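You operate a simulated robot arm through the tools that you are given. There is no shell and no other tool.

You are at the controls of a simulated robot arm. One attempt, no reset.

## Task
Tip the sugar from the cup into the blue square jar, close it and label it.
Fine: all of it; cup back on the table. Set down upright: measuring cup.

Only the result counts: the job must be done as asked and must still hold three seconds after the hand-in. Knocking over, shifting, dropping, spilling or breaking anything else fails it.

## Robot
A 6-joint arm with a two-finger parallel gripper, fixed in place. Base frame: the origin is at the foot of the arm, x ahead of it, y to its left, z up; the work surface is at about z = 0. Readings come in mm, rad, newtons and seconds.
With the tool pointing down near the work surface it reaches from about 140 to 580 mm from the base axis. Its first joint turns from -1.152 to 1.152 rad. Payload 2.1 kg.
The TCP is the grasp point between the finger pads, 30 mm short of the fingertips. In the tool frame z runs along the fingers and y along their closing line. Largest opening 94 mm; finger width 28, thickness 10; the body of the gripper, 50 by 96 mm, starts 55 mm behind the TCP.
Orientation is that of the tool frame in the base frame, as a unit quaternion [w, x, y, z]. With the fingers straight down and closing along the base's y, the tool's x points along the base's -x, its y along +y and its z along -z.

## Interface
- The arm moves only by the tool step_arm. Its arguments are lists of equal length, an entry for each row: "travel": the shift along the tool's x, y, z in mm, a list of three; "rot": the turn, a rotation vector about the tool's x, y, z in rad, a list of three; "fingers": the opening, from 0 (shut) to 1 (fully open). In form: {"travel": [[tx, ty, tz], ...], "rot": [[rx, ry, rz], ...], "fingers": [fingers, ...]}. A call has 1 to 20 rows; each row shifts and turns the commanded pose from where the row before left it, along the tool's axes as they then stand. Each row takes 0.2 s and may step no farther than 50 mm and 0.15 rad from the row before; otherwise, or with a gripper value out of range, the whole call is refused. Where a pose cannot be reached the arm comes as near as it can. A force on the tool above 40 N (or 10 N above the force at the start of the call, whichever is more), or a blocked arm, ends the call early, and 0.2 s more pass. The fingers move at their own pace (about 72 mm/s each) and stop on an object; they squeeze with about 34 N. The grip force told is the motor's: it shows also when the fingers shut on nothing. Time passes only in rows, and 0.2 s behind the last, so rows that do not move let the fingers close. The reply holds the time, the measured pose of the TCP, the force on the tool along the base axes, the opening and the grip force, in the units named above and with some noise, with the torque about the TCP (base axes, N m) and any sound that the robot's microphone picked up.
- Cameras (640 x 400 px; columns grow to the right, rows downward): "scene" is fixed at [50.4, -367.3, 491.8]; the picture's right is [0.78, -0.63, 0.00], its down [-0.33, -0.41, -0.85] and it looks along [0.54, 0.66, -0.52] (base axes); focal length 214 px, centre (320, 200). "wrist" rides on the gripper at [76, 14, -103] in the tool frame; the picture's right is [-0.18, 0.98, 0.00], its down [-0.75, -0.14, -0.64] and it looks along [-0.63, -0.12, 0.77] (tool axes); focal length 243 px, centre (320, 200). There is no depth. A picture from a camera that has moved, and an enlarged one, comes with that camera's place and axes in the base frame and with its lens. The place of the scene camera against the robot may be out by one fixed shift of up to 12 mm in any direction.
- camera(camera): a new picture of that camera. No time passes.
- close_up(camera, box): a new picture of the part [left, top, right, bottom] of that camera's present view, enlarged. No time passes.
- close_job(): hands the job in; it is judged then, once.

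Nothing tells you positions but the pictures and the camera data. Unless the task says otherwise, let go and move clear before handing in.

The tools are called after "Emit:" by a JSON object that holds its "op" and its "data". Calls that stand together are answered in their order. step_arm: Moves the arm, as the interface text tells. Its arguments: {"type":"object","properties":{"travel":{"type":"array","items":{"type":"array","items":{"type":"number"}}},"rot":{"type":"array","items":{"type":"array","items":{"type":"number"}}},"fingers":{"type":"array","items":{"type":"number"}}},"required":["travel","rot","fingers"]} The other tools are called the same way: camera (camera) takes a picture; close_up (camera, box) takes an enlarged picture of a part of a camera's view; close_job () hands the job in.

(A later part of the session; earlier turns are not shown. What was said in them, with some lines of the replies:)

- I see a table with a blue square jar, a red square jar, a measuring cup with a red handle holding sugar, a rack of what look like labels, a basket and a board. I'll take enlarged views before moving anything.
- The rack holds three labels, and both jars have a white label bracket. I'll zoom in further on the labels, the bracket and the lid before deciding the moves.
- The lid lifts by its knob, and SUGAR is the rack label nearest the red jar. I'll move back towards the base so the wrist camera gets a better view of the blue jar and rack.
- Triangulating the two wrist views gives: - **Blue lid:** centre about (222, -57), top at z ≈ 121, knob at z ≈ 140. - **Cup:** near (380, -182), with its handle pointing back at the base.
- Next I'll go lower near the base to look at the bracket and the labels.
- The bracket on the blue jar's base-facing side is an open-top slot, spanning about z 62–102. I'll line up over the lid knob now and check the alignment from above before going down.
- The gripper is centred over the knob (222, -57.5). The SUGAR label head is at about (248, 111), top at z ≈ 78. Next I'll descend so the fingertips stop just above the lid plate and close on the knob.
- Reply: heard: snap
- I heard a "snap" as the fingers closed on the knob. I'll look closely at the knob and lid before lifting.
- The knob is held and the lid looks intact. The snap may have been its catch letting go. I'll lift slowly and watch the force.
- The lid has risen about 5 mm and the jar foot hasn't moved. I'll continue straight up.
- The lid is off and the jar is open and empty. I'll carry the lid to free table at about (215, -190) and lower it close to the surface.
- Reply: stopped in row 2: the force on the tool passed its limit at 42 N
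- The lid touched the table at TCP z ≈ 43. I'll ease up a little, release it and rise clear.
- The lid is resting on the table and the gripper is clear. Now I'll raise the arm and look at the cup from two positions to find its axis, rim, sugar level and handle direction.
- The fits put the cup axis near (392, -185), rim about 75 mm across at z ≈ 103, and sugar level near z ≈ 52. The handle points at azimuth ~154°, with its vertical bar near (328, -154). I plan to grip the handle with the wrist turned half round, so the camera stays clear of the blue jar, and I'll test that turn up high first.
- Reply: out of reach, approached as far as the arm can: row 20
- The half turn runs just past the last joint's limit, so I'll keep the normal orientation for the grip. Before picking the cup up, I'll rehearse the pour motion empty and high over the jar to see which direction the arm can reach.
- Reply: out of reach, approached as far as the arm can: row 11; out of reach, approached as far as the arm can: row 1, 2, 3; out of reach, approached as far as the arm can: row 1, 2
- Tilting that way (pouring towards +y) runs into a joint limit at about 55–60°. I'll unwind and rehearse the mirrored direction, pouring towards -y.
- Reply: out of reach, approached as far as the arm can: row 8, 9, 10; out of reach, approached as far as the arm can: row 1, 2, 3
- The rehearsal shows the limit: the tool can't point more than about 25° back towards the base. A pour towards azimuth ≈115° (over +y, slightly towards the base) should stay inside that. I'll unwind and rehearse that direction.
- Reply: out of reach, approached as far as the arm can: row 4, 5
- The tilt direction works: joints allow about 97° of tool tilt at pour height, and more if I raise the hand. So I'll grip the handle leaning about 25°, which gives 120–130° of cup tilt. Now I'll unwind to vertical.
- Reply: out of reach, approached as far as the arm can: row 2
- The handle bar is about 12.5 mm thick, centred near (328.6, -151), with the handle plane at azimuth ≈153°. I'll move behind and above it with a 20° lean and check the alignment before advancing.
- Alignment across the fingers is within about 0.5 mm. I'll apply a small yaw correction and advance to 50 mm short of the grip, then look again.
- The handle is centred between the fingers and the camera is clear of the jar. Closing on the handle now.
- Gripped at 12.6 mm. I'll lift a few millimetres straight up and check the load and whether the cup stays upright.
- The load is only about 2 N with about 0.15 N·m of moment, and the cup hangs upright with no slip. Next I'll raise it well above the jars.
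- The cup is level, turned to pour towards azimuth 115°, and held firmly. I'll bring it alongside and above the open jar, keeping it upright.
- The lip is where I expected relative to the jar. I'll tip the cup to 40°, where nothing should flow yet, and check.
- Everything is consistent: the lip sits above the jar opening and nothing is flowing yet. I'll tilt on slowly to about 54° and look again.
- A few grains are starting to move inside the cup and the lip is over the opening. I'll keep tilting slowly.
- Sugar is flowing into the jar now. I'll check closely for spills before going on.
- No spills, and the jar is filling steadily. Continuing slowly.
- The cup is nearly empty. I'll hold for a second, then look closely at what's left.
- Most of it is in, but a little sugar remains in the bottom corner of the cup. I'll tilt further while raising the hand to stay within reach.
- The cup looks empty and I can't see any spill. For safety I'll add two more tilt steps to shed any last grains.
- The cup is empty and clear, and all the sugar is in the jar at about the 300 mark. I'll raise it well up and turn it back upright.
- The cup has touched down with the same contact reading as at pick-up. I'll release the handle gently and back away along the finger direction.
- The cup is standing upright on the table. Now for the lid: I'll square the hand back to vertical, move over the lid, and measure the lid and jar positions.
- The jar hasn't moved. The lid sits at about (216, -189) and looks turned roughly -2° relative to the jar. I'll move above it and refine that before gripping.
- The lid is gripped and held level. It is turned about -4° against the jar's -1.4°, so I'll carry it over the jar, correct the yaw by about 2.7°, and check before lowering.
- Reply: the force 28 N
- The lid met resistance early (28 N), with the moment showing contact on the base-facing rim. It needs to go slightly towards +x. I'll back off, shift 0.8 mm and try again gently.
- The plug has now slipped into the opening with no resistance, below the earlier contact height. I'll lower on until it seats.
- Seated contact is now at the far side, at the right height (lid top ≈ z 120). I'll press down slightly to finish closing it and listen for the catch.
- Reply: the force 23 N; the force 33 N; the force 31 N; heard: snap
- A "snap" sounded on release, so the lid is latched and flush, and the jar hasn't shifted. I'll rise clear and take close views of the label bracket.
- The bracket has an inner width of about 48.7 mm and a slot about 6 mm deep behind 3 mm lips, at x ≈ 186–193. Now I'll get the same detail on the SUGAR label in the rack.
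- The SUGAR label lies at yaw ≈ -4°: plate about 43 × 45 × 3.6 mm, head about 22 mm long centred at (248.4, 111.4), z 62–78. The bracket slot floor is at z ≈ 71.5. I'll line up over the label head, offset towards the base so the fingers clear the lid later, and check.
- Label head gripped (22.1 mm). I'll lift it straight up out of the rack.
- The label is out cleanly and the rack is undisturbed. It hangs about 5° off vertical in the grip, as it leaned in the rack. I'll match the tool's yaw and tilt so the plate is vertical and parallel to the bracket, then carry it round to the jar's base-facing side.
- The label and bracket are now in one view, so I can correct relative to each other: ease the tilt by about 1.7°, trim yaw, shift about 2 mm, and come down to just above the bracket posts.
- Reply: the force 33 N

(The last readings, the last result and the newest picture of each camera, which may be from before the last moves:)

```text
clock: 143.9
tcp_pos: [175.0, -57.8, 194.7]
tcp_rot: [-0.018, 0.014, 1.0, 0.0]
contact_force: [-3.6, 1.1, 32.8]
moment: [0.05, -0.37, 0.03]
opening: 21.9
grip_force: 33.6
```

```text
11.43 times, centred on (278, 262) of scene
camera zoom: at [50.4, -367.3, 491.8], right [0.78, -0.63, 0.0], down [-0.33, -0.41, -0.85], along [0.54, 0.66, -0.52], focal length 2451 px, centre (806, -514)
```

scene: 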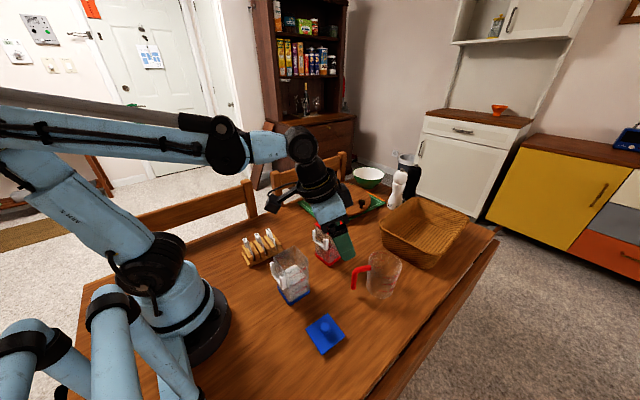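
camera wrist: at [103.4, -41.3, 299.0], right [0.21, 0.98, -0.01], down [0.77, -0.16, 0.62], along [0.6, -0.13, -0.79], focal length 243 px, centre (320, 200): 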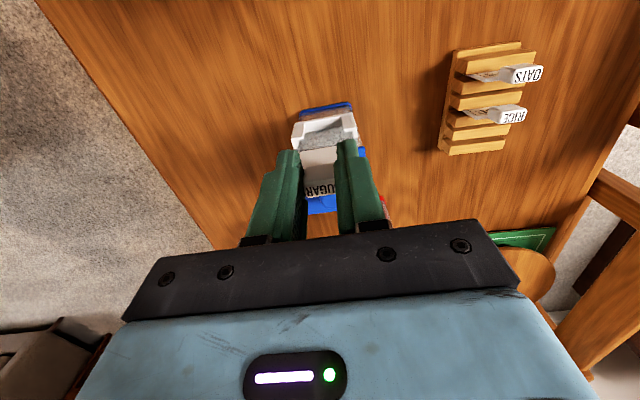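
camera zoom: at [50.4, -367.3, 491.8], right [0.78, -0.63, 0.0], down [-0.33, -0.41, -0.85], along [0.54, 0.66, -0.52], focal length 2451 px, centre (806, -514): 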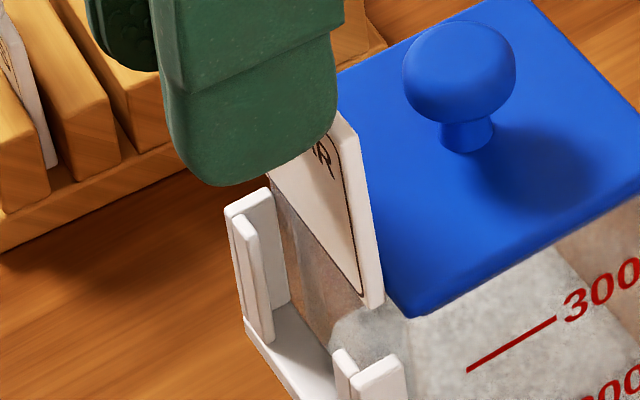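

The label has caught on something: 33 N upward, and the moment puts it at the lid's near edge. I'll lift straight off right away and re-measure.

Emit:
{"op": "step_arm", "data": {"travel": [[0, 0, -6], [0, 0, -15], [0, 0, -15], [0, 0, 0]], "rot": [[0, 0, 0], [0, 0, 0], [0, 0, 0], [0, 0, 0]], "fingers": [0.12, 0.12, 0.12, 0.12]}}

Emit:
{"op": "close_up", "data": {"camera": "wrist", "box": [290, 95, 365, 160]}}

Emit:
{"op": "close_up", "data": {"camera": "scene", "box": [255, 230, 325, 310]}}

Emit:
{"op": "close_up", "data": {"camera": "scene", "box": [268, 235, 284, 261]}}

```text
clock: 144.9
tcp_pos: [177.2, -58.2, 230.1]
tcp_rot: [-0.017, 0.014, 1.0, 0.001]
contact_force: [0.3, 0.3, 0.0]
moment: [0.01, -0.01, 0.0]
opening: 22.3
grip_force: 34.3
```

```text
6.15 times, centred on (328, 128) of wrist
camera zoom: at [104.5, -41.4, 335.1], right [0.21, 0.98, -0.01], down [0.77, -0.16, 0.62], along [0.6, -0.14, -0.79], focal length 1493 px, centre (274, 646)
```

zoom: 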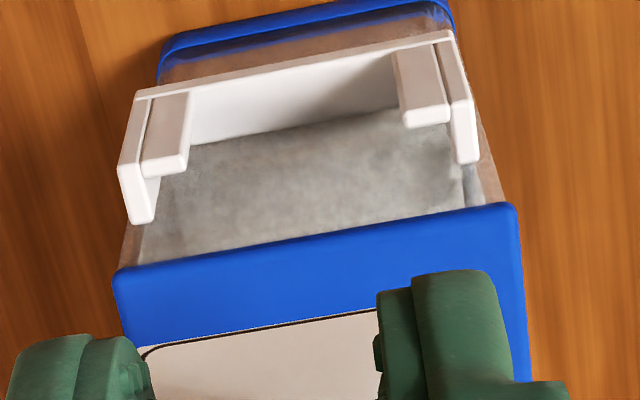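

```text
5.00 times, centred on (290, 270) of scene
camera zoom: at [50.4, -367.3, 491.8], right [0.78, -0.63, 0.0], down [-0.33, -0.41, -0.85], along [0.54, 0.66, -0.52], focal length 1072 px, centre (470, -150)
```

zoom: 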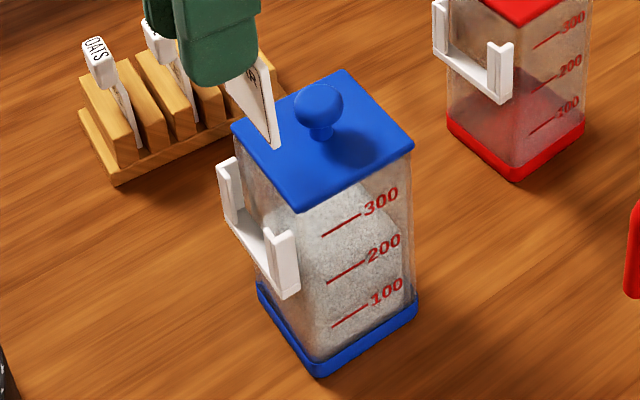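

```text
15.38 times, centred on (276, 248) of scene
camera zoom: at [50.4, -367.3, 491.8], right [0.78, -0.63, 0.0], down [-0.33, -0.41, -0.85], along [0.54, 0.66, -0.52], focal length 3300 px, centre (997, -538)
```

zoom: 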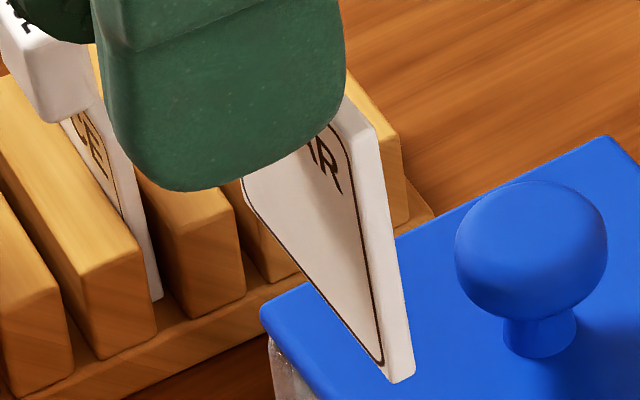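

Nothing has moved except the label, which swung slightly in the grip and now hangs nearly vertical. I'll move it 8 mm away from the jar and lower it in front of the bracket until its bottom is just above post height. At matched depth I can measure the offset reliably.

Emit:
{"op": "step_arm", "data": {"travel": [[8, -0.4, 0.3], [-0.5, 0, 14.8], [-0.5, 0, 14.8], [-0.5, 0, 12], [0, 0, 0]], "rot": [[0, 0, 0], [0, 0, 0], [0, 0, 0], [0, 0, 0], [0, 0, 0]], "fingers": [0.12, 0.12, 0.12, 0.12, 0.12]}}

Emit:
{"op": "camera", "data": {"camera": "wrist"}}

Emit:
{"op": "close_up", "data": {"camera": "wrist", "box": [285, 105, 365, 170]}}

Emit:
{"op": "close_up", "data": {"camera": "scene", "box": [260, 245, 295, 290]}}

```text
clock: 146.1
tcp_pos: [168.5, -58.4, 187.1]
tcp_rot: [-0.017, 0.014, 1.0, 0.0]
contact_force: [0.8, -0.6, 0.0]
moment: [0.0, -0.02, -0.01]
opening: 22.2
grip_force: 33.9
```

```text
taken
camera wrist: at [96.5, -41.8, 293.0], right [0.21, 0.98, -0.01], down [0.77, -0.16, 0.62], along [0.6, -0.14, -0.79], focal length 243 px, centre (320, 200)
```

wrist: 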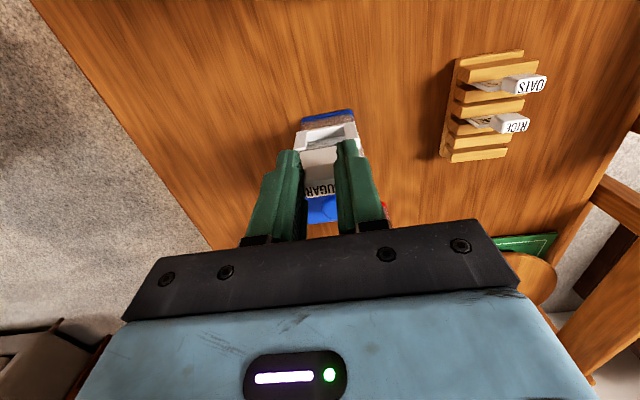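

```text
6.15 times, centred on (325, 138) of wrist
camera zoom: at [96.5, -41.8, 293.0], right [0.21, 0.98, -0.01], down [0.77, -0.16, 0.62], along [0.6, -0.14, -0.79], focal length 1493 px, centre (289, 585)
```

zoom: 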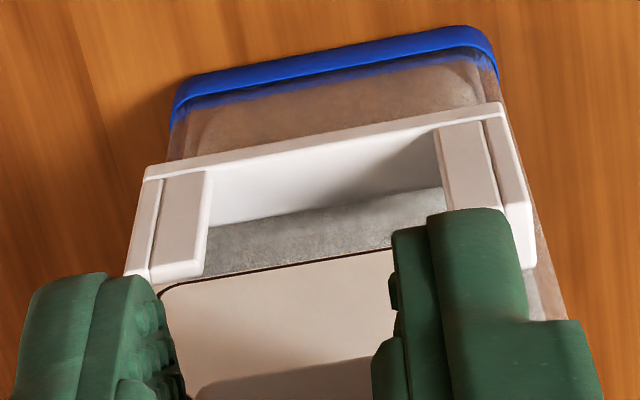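

```text
8.89 times, centred on (278, 268) of scene
camera zoom: at [50.4, -367.3, 491.8], right [0.78, -0.63, 0.0], down [-0.33, -0.41, -0.85], along [0.54, 0.66, -0.52], focal length 1906 px, centre (698, -400)
```

zoom: 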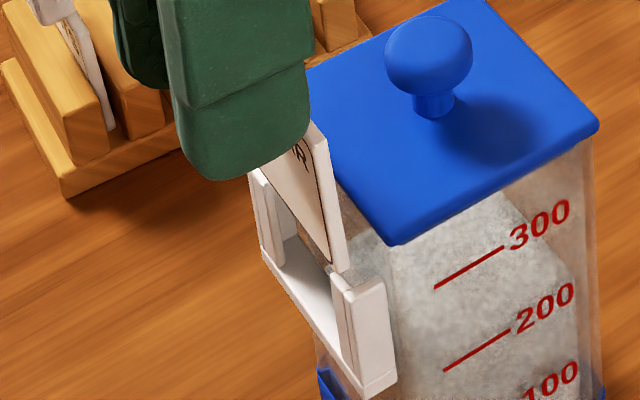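

Emit:
{"op": "close_up", "data": {"camera": "wrist", "box": [298, 128, 348, 168]}}

Emit:
{"op": "close_up", "data": {"camera": "scene", "box": [268, 255, 288, 280]}}

```text
10.00 times, centred on (323, 148) of wrist
camera zoom: at [96.5, -41.8, 293.0], right [0.21, 0.98, -0.01], down [0.77, -0.16, 0.62], along [0.6, -0.14, -0.79], focal length 2426 px, centre (290, 720)
```

zoom: 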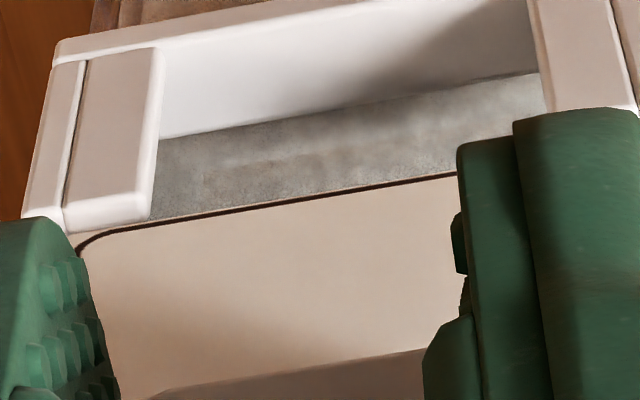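

```text
16.00 times, centred on (278, 268) of scene
camera zoom: at [50.4, -367.3, 491.8], right [0.78, -0.63, 0.0], down [-0.33, -0.41, -0.85], along [0.54, 0.66, -0.52], focal length 3432 px, centre (992, -880)
```

zoom: 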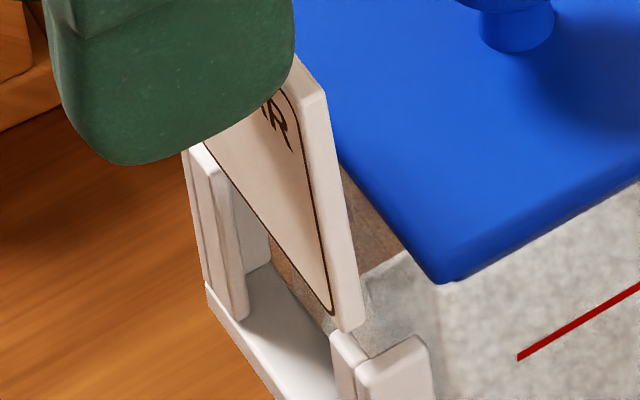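

Now I can see the label plate just in front of and above the slot. It needs to go a few millimetres towards the jar, so I'll step 3 mm and compare again.

Emit:
{"op": "step_arm", "data": {"travel": [[-3, 0, 0], [0, 0, 0]], "rot": [[0, 0, 0], [0, 0, 0]], "fingers": [0.12, 0.12]}}

Emit:
{"op": "close_up", "data": {"camera": "wrist", "box": [298, 123, 348, 163]}}

Emit:
{"op": "close_up", "data": {"camera": "scene", "box": [268, 255, 288, 280]}}

```text
clock: 146.7
tcp_pos: [172.2, -58.1, 188.9]
tcp_rot: [-0.017, 0.014, 1.0, 0.0]
contact_force: [0.7, 0.1, -0.5]
moment: [0.02, 0.01, 0.0]
opening: 22.2
grip_force: 34.1
```

```text
10.00 times, centred on (323, 143) of wrist
camera zoom: at [99.6, -41.8, 293.0], right [0.21, 0.98, -0.01], down [0.77, -0.16, 0.62], along [0.6, -0.14, -0.79], focal length 2426 px, centre (290, 770)
```

zoom: 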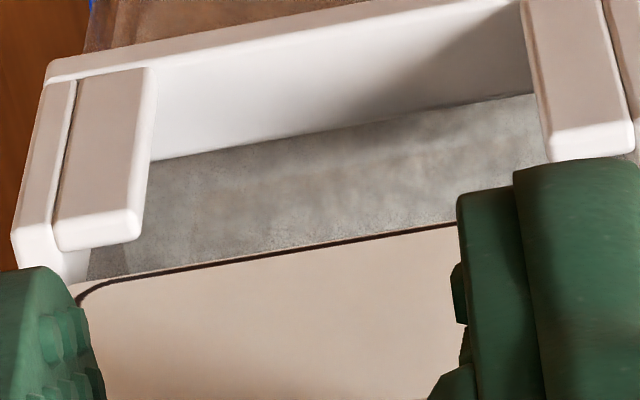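

```text
16.00 times, centred on (278, 268) of scene
camera zoom: at [50.4, -367.3, 491.8], right [0.78, -0.63, 0.0], down [-0.33, -0.41, -0.85], along [0.54, 0.66, -0.52], focal length 3432 px, centre (992, -880)
```

zoom: 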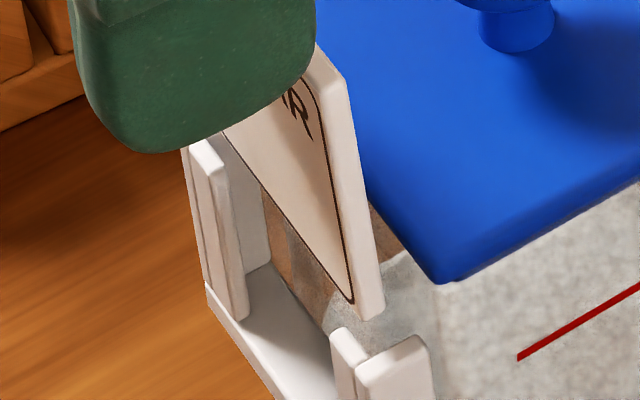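

Emit:
{"op": "step_arm", "data": {"travel": [[-2.15, 0, 0], [-0.1, 0, 2], [0, 0, 0]], "rot": [[0, 0.015, 0], [0, 0, 0], [0, 0, 0]], "fingers": [0.12, 0.12, 0.12]}}

Emit:
{"op": "close_up", "data": {"camera": "wrist", "box": [298, 123, 348, 163]}}

Emit:
{"op": "close_up", "data": {"camera": "scene", "box": [268, 255, 288, 280]}}

```text
clock: 147.5
tcp_pos: [172.9, -57.7, 187.0]
tcp_rot: [-0.024, 0.014, 1.0, 0.001]
contact_force: [0.3, 0.1, 0.3]
moment: [0.02, 0.02, 0.03]
opening: 22.2
grip_force: 33.7
```

```text
10.00 times, centred on (323, 143) of wrist
camera zoom: at [103.4, -41.6, 291.9], right [0.21, 0.98, -0.01], down [0.78, -0.16, 0.6], along [0.59, -0.13, -0.8], focal length 2426 px, centre (290, 770)
```

zoom: 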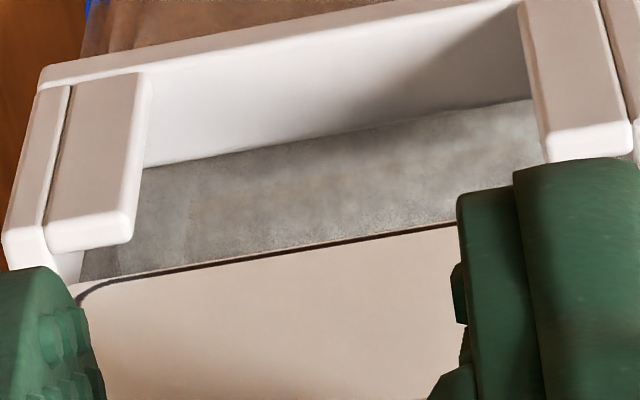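

```text
16.00 times, centred on (278, 268) of scene
camera zoom: at [50.4, -367.3, 491.8], right [0.78, -0.63, 0.0], down [-0.33, -0.41, -0.85], along [0.54, 0.66, -0.52], focal length 3432 px, centre (992, -880)
```

zoom: 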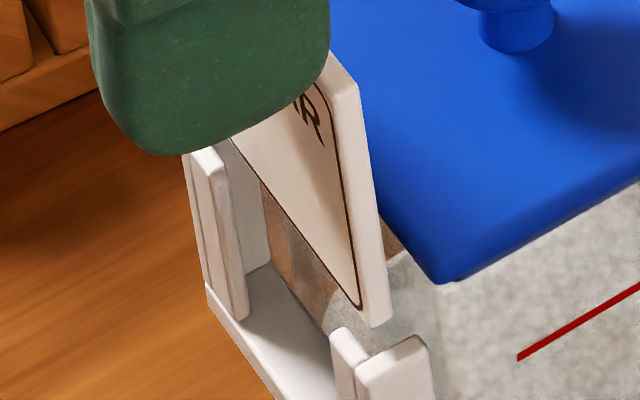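

Emit:
{"op": "step_arm", "data": {"travel": [[-0.4, 0.6, 0], [-0.1, 0, 2], [0, 0, 0]], "rot": [[0, 0, 0], [0, 0, 0], [0, 0, 0]], "fingers": [0.12, 0.12, 0.12]}}

Emit:
{"op": "close_up", "data": {"camera": "wrist", "box": [298, 123, 348, 163]}}

Emit:
{"op": "close_up", "data": {"camera": "scene", "box": [268, 255, 288, 280]}}

```text
clock: 148.3
tcp_pos: [174.4, -56.8, 184.8]
tcp_rot: [-0.025, 0.014, 1.0, 0.001]
contact_force: [1.3, -0.3, -0.3]
moment: [0.02, 0.0, 0.01]
opening: 22.2
grip_force: 33.5
```

```text
10.00 times, centred on (323, 143) of wrist
camera zoom: at [104.0, -41.0, 289.9], right [0.21, 0.98, -0.01], down [0.78, -0.16, 0.6], along [0.59, -0.13, -0.8], focal length 2426 px, centre (290, 770)
```

zoom: 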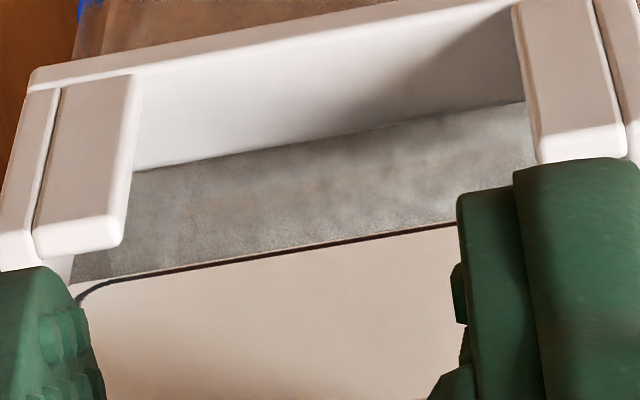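

```text
16.00 times, centred on (278, 268) of scene
camera zoom: at [50.4, -367.3, 491.8], right [0.78, -0.63, 0.0], down [-0.33, -0.41, -0.85], along [0.54, 0.66, -0.52], focal length 3432 px, centre (992, -880)
```

zoom: 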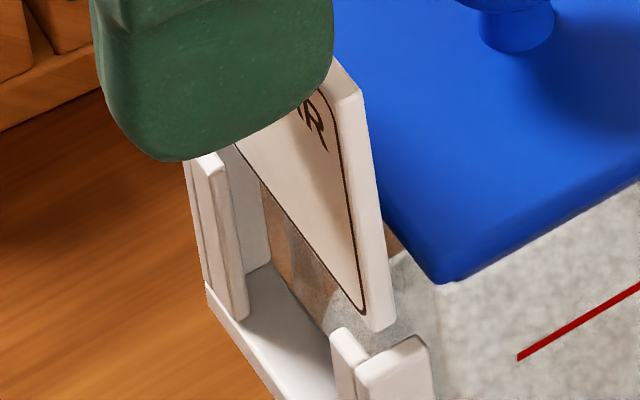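

Emit:
{"op": "step_arm", "data": {"travel": [[-0.1, 0, 2], [0, 0, 0]], "rot": [[0, 0, 0], [0, 0, 0]], "fingers": [0.12, 0.12]}}

Emit:
{"op": "step_arm", "data": {"travel": [[-0.1, 0, 2], [0, 0, 0]], "rot": [[0, 0, 0], [0, 0, 0]], "fingers": [0.12, 0.12]}}

Emit:
{"op": "close_up", "data": {"camera": "scene", "box": [268, 255, 288, 280]}}

Emit:
{"op": "close_up", "data": {"camera": "wrist", "box": [298, 123, 348, 163]}}

```text
clock: 148.9
tcp_pos: [174.5, -57.9, 180.7]
tcp_rot: [-0.025, 0.013, 1.0, 0.001]
contact_force: [-0.1, 0.3, -0.4]
moment: [-0.01, 0.02, -0.01]
opening: 22.0
grip_force: 33.8
```

```text
clock: 149.5
tcp_pos: [174.3, -58.3, 180.6]
tcp_rot: [-0.024, 0.014, 1.0, 0.0]
contact_force: [0.7, 0.7, -0.3]
moment: [-0.01, -0.01, 0.01]
opening: 22.2
grip_force: 34.0
```

```text
16.00 times, centred on (278, 268) of scene
camera zoom: at [50.4, -367.3, 491.8], right [0.78, -0.63, 0.0], down [-0.33, -0.41, -0.85], along [0.54, 0.66, -0.52], focal length 3432 px, centre (992, -880)
```

zoom: 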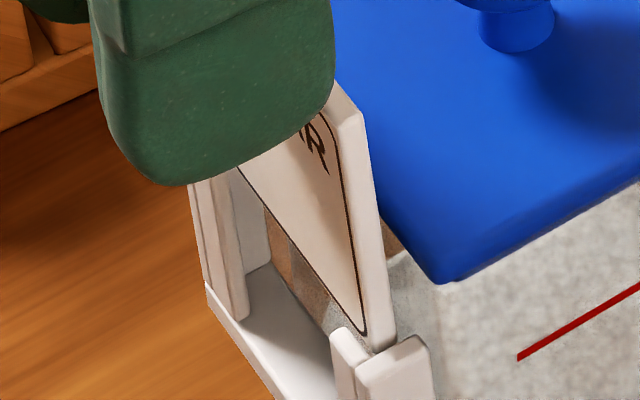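

```text
10.00 times, centred on (323, 143) of wrist
camera zoom: at [103.7, -41.1, 285.9], right [0.21, 0.98, -0.01], down [0.78, -0.16, 0.6], along [0.59, -0.13, -0.8], focal length 2426 px, centre (290, 770)
```

zoom: 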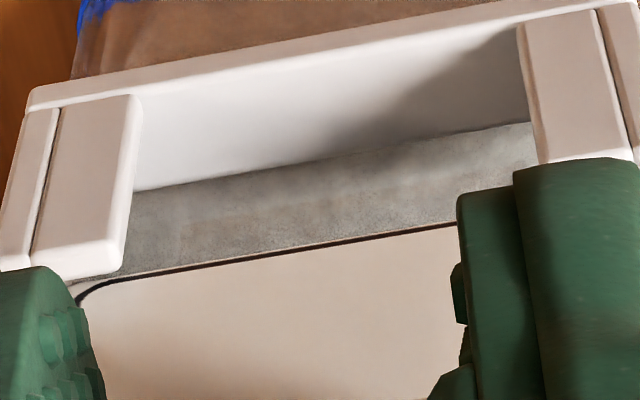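

No contact force, and the plate bottom is slipping in behind the lip. Continuing down in small steps.

Emit:
{"op": "step_arm", "data": {"travel": [[-0.1, 0, 2], [-0.1, 0, 2], [0, 0, 0]], "rot": [[0, 0, 0], [0, 0, 0], [0, 0, 0]], "fingers": [0.12, 0.12, 0.12]}}

Emit:
{"op": "close_up", "data": {"camera": "scene", "box": [268, 255, 288, 280]}}

Emit:
{"op": "close_up", "data": {"camera": "wrist", "box": [298, 123, 348, 163]}}

```text
clock: 150.3
tcp_pos: [174.2, -57.6, 175.2]
tcp_rot: [-0.025, 0.014, 1.0, -0.001]
contact_force: [0.2, 0.4, -0.6]
moment: [-0.03, -0.03, 0.01]
opening: 22.3
grip_force: 33.6
```

```text
16.00 times, centred on (278, 268) of scene
camera zoom: at [50.4, -367.3, 491.8], right [0.78, -0.63, 0.0], down [-0.33, -0.41, -0.85], along [0.54, 0.66, -0.52], focal length 3432 px, centre (992, -880)
```

zoom: 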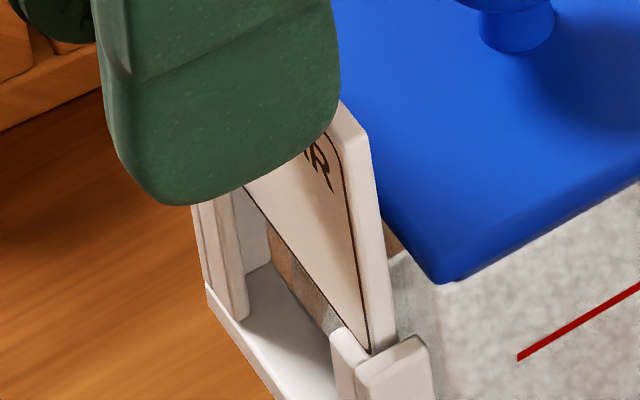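

```text
10.00 times, centred on (323, 143) of wrist
camera zoom: at [104.0, -40.9, 281.9], right [0.21, 0.98, -0.01], down [0.78, -0.16, 0.6], along [0.59, -0.13, -0.8], focal length 2426 px, centre (290, 770)
```

zoom: 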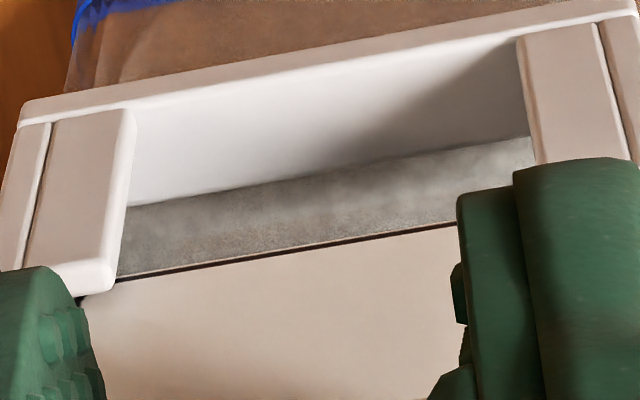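

Emit:
{"op": "step_arm", "data": {"travel": [[-0.1, 0, 2], [-0.1, 0, 2], [-0.1, 0, 2], [0, 0, 0]], "rot": [[0, 0, 0], [0, 0, 0], [0, 0, 0], [0, 0, 0]], "fingers": [0.12, 0.12, 0.12, 0.12]}}

Emit:
{"op": "close_up", "data": {"camera": "scene", "box": [265, 250, 290, 285]}}

```text
clock: 151.3
tcp_pos: [174.5, -56.6, 170.4]
tcp_rot: [-0.024, 0.014, 1.0, 0.0]
contact_force: [-0.7, -0.7, 0.3]
moment: [0.0, 0.01, 0.02]
opening: 22.4
grip_force: 33.9
```

```text
11.43 times, centred on (278, 268) of scene
camera zoom: at [50.4, -367.3, 491.8], right [0.78, -0.63, 0.0], down [-0.33, -0.41, -0.85], along [0.54, 0.66, -0.52], focal length 2451 px, centre (806, -571)
```

zoom: 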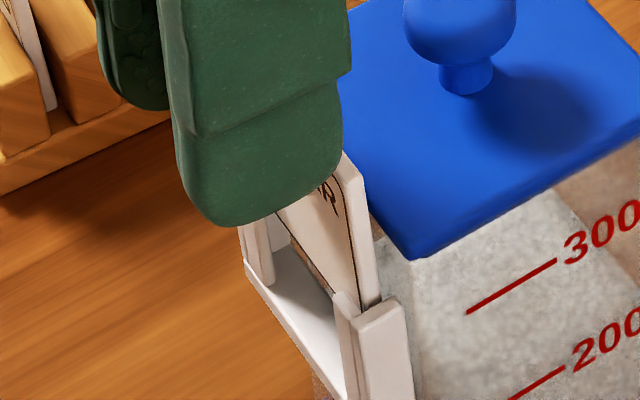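

The plate is sliding down inside the bracket with no resistance. I'll keep lowering until it reaches the slot floor.

Emit:
{"op": "step_arm", "data": {"travel": [[-0.1, 0, 2], [-0.1, 0, 2], [-0.1, 0, 2], [0, 0, 0]], "rot": [[0, 0, 0], [0, 0, 0], [0, 0, 0], [0, 0, 0]], "fingers": [0.12, 0.12, 0.12, 0.12]}}

Emit:
{"op": "step_arm", "data": {"travel": [[-0.1, 0, 2], [-0.1, 0, 2], [-0.1, 0, 2], [0, 0, 0]], "rot": [[0, 0, 0], [0, 0, 0], [0, 0, 0], [0, 0, 0]], "fingers": [0.12, 0.12, 0.12, 0.12]}}

Emit:
{"op": "close_up", "data": {"camera": "scene", "box": [265, 250, 290, 285]}}

Emit:
{"op": "camera", "data": {"camera": "wrist"}}

```text
clock: 152.3
tcp_pos: [173.5, -58.3, 164.8]
tcp_rot: [-0.024, 0.014, 1.0, 0.0]
contact_force: [0.4, 0.2, -0.3]
moment: [0.01, 0.01, -0.01]
opening: 22.0
grip_force: 34.4
```

```text
clock: 153.3
tcp_pos: [173.9, -56.9, 159.1]
tcp_rot: [-0.026, 0.014, 1.0, 0.001]
contact_force: [-1.1, -0.2, 0.2]
moment: [0.01, -0.02, 0.01]
opening: 22.4
grip_force: 34.3
```

```text
11.43 times, centred on (278, 268) of scene
camera zoom: at [50.4, -367.3, 491.8], right [0.78, -0.63, 0.0], down [-0.33, -0.41, -0.85], along [0.54, 0.66, -0.52], focal length 2451 px, centre (806, -571)
```

zoom: 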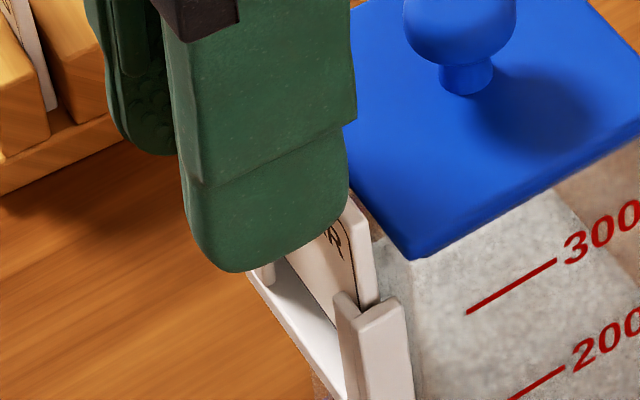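

```text
taken
camera wrist: at [103.8, -40.9, 264.2], right [0.21, 0.98, -0.01], down [0.78, -0.16, 0.6], along [0.59, -0.13, -0.8], focal length 243 px, centre (320, 200)
```

wrist: 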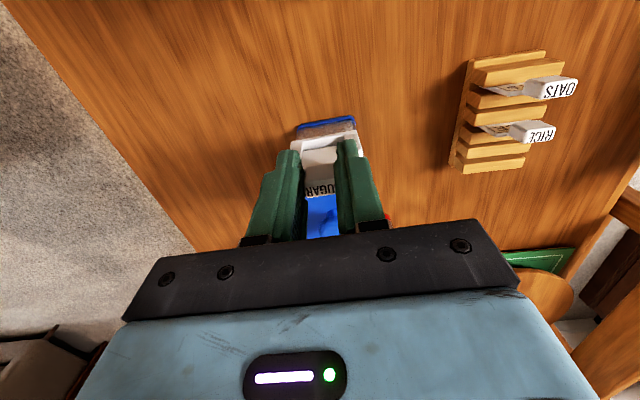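

Emit:
{"op": "step_arm", "data": {"travel": [[-0.1, 0, 2], [-0.1, 0, 2], [0, 0, 0]], "rot": [[0, 0, 0], [0, 0, 0], [0, 0, 0]], "fingers": [0.12, 0.12, 0.12]}}

Emit:
{"op": "step_arm", "data": {"travel": [[-0.1, 0, 1.5], [0, 0, 0]], "rot": [[0, 0, 0], [0, 0, 0]], "fingers": [0.12, 0.12]}}

Emit:
{"op": "close_up", "data": {"camera": "wrist", "box": [285, 110, 365, 190]}}

Emit:
{"op": "close_up", "data": {"camera": "scene", "box": [260, 245, 300, 290]}}

```text
clock: 154.1
tcp_pos: [175.1, -57.1, 154.5]
tcp_rot: [-0.024, 0.014, 1.0, 0.0]
contact_force: [-0.3, -0.8, -0.6]
moment: [0.02, 0.02, 0.01]
opening: 22.1
grip_force: 34.0
```

```text
clock: 154.7
tcp_pos: [174.9, -56.5, 152.9]
tcp_rot: [-0.024, 0.013, 1.0, -0.001]
contact_force: [-1.1, -0.4, -0.1]
moment: [0.03, -0.02, 0.0]
opening: 22.2
grip_force: 33.7
```

```text
5.00 times, centred on (325, 150) of wrist
camera zoom: at [103.9, -40.7, 258.4], right [0.21, 0.98, -0.01], down [0.78, -0.16, 0.6], along [0.59, -0.13, -0.8], focal length 1213 px, centre (295, 450)
```

zoom: 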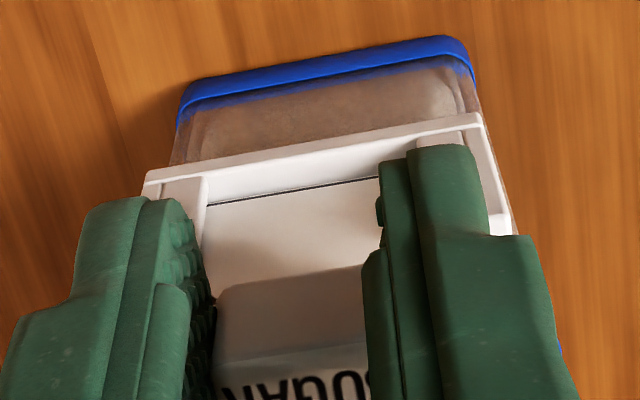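

```text
8.89 times, centred on (280, 268) of scene
camera zoom: at [50.4, -367.3, 491.8], right [0.78, -0.63, 0.0], down [-0.33, -0.41, -0.85], along [0.54, 0.66, -0.52], focal length 1906 px, centre (676, -400)
```

zoom: 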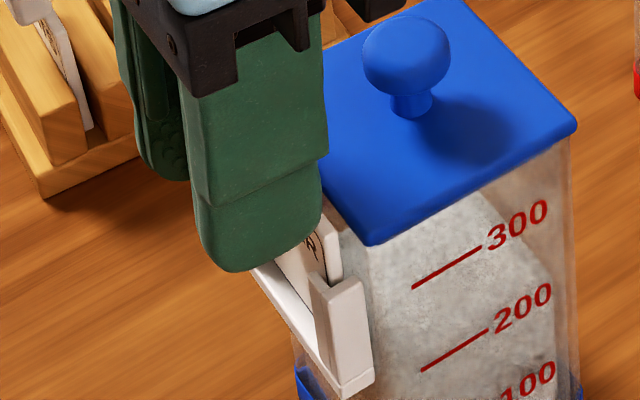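

Emit:
{"op": "step_arm", "data": {"travel": [[-0.1, 0, 1.5], [0, 0, 0]], "rot": [[0, 0, 0], [0, 0, 0]], "fingers": [0.12, 0.12]}}

Emit:
{"op": "step_arm", "data": {"travel": [[-0.1, 0, 1.5], [0, 0, 0]], "rot": [[0, 0, 0], [0, 0, 0]], "fingers": [0.12, 0.12]}}

Emit:
{"op": "close_up", "data": {"camera": "wrist", "box": [285, 110, 365, 190]}}

```text
clock: 155.3
tcp_pos: [174.4, -57.2, 150.9]
tcp_rot: [-0.025, 0.013, 1.0, 0.0]
contact_force: [0.3, 0.2, 0.1]
moment: [0.0, 0.0, 0.0]
opening: 21.9
grip_force: 34.5
```

```text
clock: 155.9
tcp_pos: [174.4, -56.8, 150.8]
tcp_rot: [-0.026, 0.014, 1.0, 0.001]
contact_force: [-2.8, 0.1, 30.0]
moment: [0.02, -0.22, 0.0]
opening: 22.3
grip_force: 34.0
```

```text
5.00 times, centred on (325, 150) of wrist
camera zoom: at [104.2, -40.9, 256.3], right [0.21, 0.98, -0.01], down [0.78, -0.16, 0.6], along [0.59, -0.13, -0.8], focal length 1213 px, centre (295, 450)
```

zoom: 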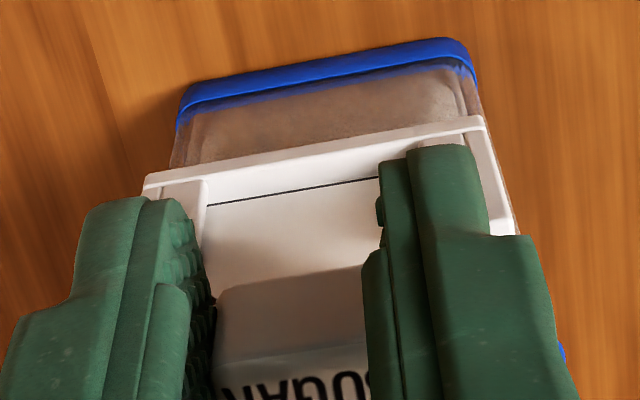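

Contact at 30 N, located at the slot centre and at floor height, so the label is fully seated. I'll relieve the load, open the fingers and rise clear.

Emit:
{"op": "step_arm", "data": {"travel": [[0, 0, -0.9], [0, 0, 0], [0, 0, 0], [0, 0, 0]], "rot": [[0, 0, 0], [0, 0, 0], [0, 0, 0], [0, 0, 0]], "fingers": [0.12, 0.26, 0.32, 0.45]}}

Emit:
{"op": "close_up", "data": {"camera": "wrist", "box": [270, 100, 380, 200]}}

Emit:
{"op": "close_up", "data": {"camera": "scene", "box": [260, 245, 300, 290]}}

```text
clock: 156.9
tcp_pos: [174.7, -58.2, 150.6]
tcp_rot: [-0.025, 0.014, 1.0, 0.0]
contact_force: [0.6, -0.8, 0.6]
moment: [-0.04, -0.02, 0.05]
opening: 42.2
grip_force: 0.0
```

```text
4.00 times, centred on (325, 150) of wrist
camera zoom: at [103.7, -40.8, 256.3], right [0.21, 0.98, -0.01], down [0.78, -0.16, 0.6], along [0.59, -0.13, -0.8], focal length 970 px, centre (300, 400)
```

zoom: 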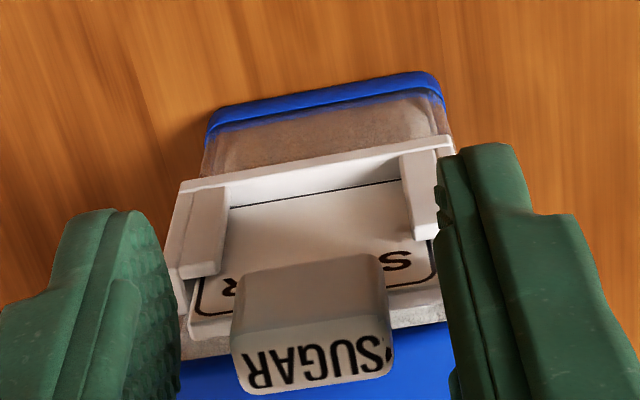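

```text
8.89 times, centred on (280, 268) of scene
camera zoom: at [50.4, -367.3, 491.8], right [0.78, -0.63, 0.0], down [-0.33, -0.41, -0.85], along [0.54, 0.66, -0.52], focal length 1906 px, centre (676, -400)
```

zoom: 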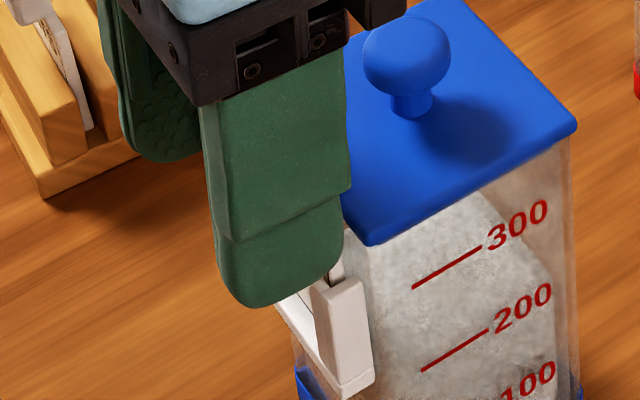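

Emit:
{"op": "step_arm", "data": {"travel": [[0.5, 0, -10], [0.5, 0, -20], [1, 0, -30], [20, 0, -30], [20, 0, -30], [0, 0, 0]], "rot": [[0, 0, 0], [0, 0, 0], [0, 0, 0], [0, 0, 0], [0, -0.05, 0], [0, 0, 0]], "fingers": [0.5, 0.5, 0.5, 0.6, 0.8, 0.8]}}

Emit:
{"op": "camera", "data": {"camera": "wrist"}}

Emit:
{"op": "camera", "data": {"camera": "scene"}}

Emit:
{"op": "close_up", "data": {"camera": "scene", "box": [255, 235, 325, 315]}}

```text
clock: 158.3
tcp_pos: [140.7, -55.4, 272.3]
tcp_rot: [0.001, 0.015, 1.0, 0.0]
contact_force: [1.0, -0.2, 0.3]
moment: [-0.05, 0.03, 0.01]
opening: 75.1
grip_force: 0.0
```

```text
taken
camera wrist: at [63.2, -39.3, 373.8], right [0.21, 0.98, 0.0], down [0.75, -0.16, 0.64], along [0.63, -0.14, -0.77], focal length 243 px, centre (320, 200)
```

wrist: 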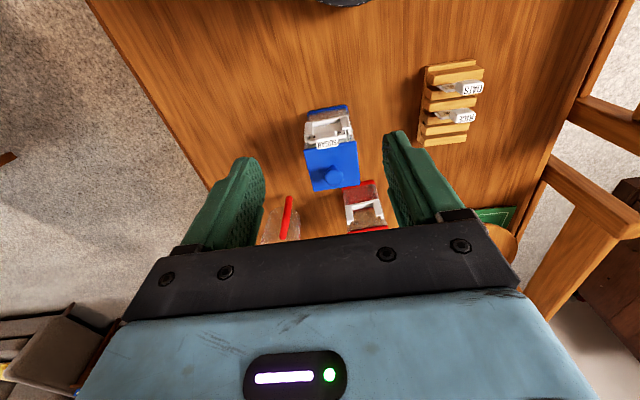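

```text
taken
```

scene: 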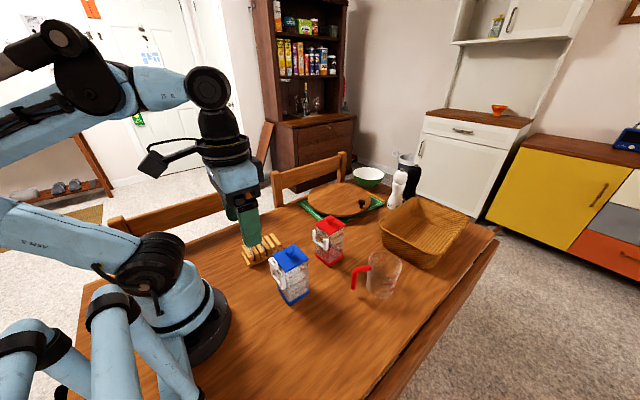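

```text
5.00 times, centred on (290, 275) of scene
camera zoom: at [50.4, -367.3, 491.8], right [0.78, -0.63, 0.0], down [-0.33, -0.41, -0.85], along [0.54, 0.66, -0.52], focal length 1072 px, centre (470, -175)
```

zoom: 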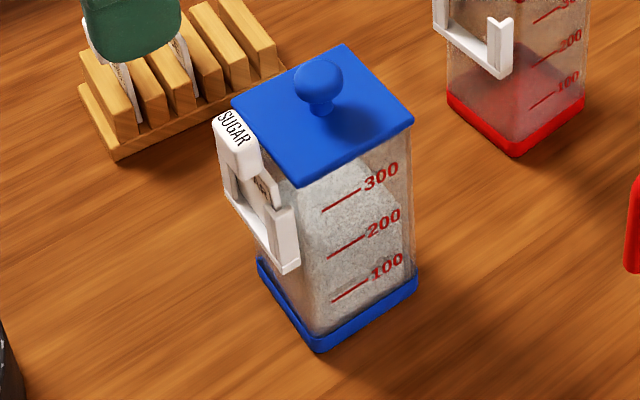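

The label sits in the bracket, the lid is on, and the arm is clear. I'll do a last close inspection of the label, lid, cup and table before handing in.

Emit:
{"op": "close_up", "data": {"camera": "wrist", "box": [290, 90, 375, 200]}}

Emit:
{"op": "close_up", "data": {"camera": "scene", "box": [330, 230, 420, 320]}}

Emit:
{"op": "close_up", "data": {"camera": "scene", "box": [230, 210, 360, 340]}}

Emit:
{"op": "close_up", "data": {"camera": "scene", "box": [270, 250, 310, 300]}}

```text
3.64 times, centred on (332, 145) of wrist
camera zoom: at [63.2, -39.3, 373.8], right [0.21, 0.98, 0.0], down [0.75, -0.16, 0.64], along [0.63, -0.14, -0.77], focal length 882 px, centre (274, 400)
```

zoom: 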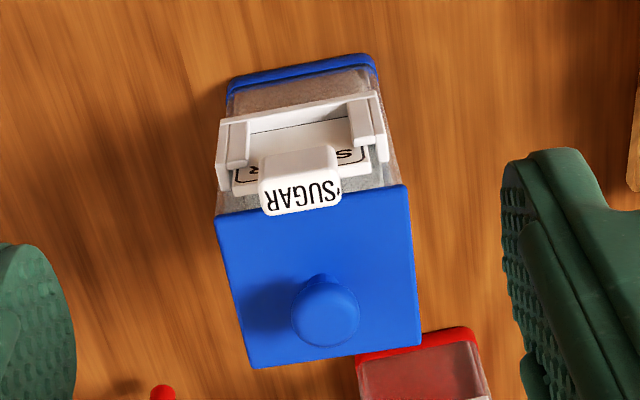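

```text
4.44 times, centred on (375, 275) of scene
camera zoom: at [50.4, -367.3, 491.8], right [0.78, -0.63, 0.0], down [-0.33, -0.41, -0.85], along [0.54, 0.66, -0.52], focal length 953 px, centre (76, -133)
```

zoom: 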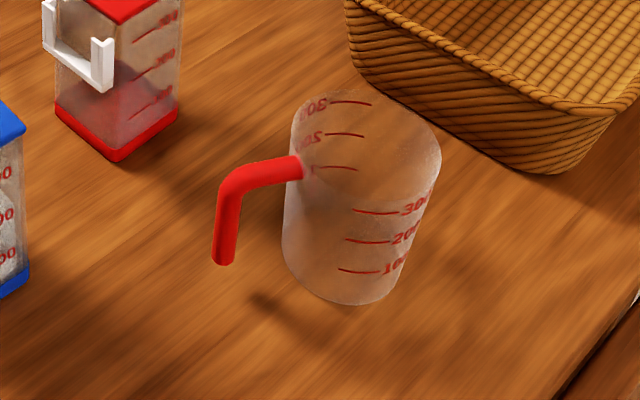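

```text
3.08 times, centred on (295, 275) of scene
camera zoom: at [50.4, -367.3, 491.8], right [0.78, -0.63, 0.0], down [-0.33, -0.41, -0.85], along [0.54, 0.66, -0.52], focal length 660 px, centre (397, -31)
```

zoom: 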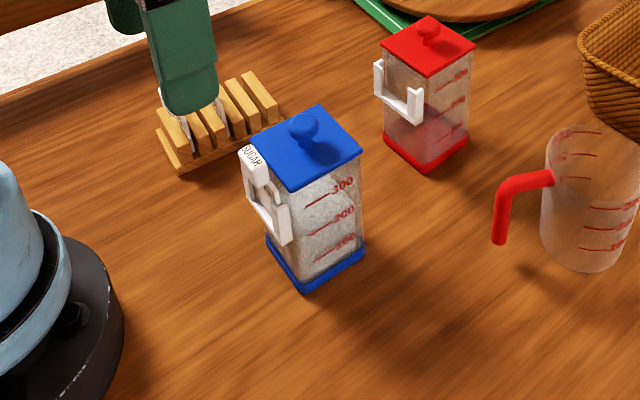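

```text
8.00 times, centred on (290, 275) of scene
camera zoom: at [50.4, -367.3, 491.8], right [0.78, -0.63, 0.0], down [-0.33, -0.41, -0.85], along [0.54, 0.66, -0.52], focal length 1716 px, centre (560, -400)
```

zoom: 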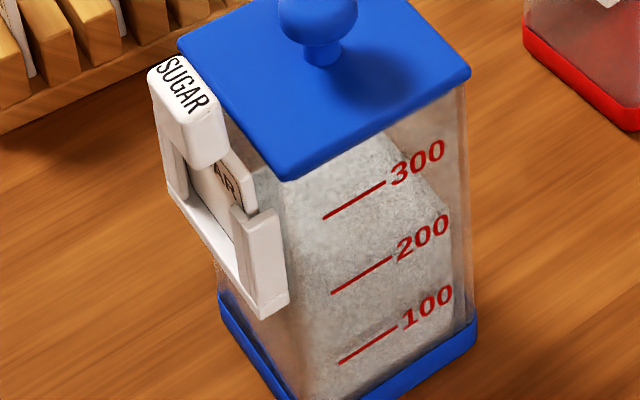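

Everything checks out: the sugar is in the blue jar with no visible spill, the lid is latched, and the SUGAR label sits fully in its bracket facing outward. The empty cup stands upright on the table, and the red jar, rack and other labels are undisturbed. The arm is clear, so I'm handing in.

Emit:
{"op": "close_job", "data": {}}

```text
The job is handed in.
```

The job is handed in: the sugar is in the blue square jar, the lid is back on, and the SUGAR label is in the jar's bracket. I don't have the judge's result; this is what I saw in my last camera check.

- **Sugar:** I poured until the cup looked empty, and saw no grains on the table. The jar is filled to about the 300 mark.
- **Lid:** it needed a small sideways correction to go in, then snapped shut. It sits about 1.5 mm off its original position.
- **Label:** my first try at lowering it caught on the edge of the lid, with about 33 N of force. I lifted off and realigned it, and it then slid down to the bottom of the slot with the printed side facing out. The jar and lid looked unmoved afterwards.
- **Cup:** it stands upright on the table, a few millimetres from where it started.
- **Everything else:** the red jar, the rack and the other two labels look untouched. The gripper is open and clear of everything.
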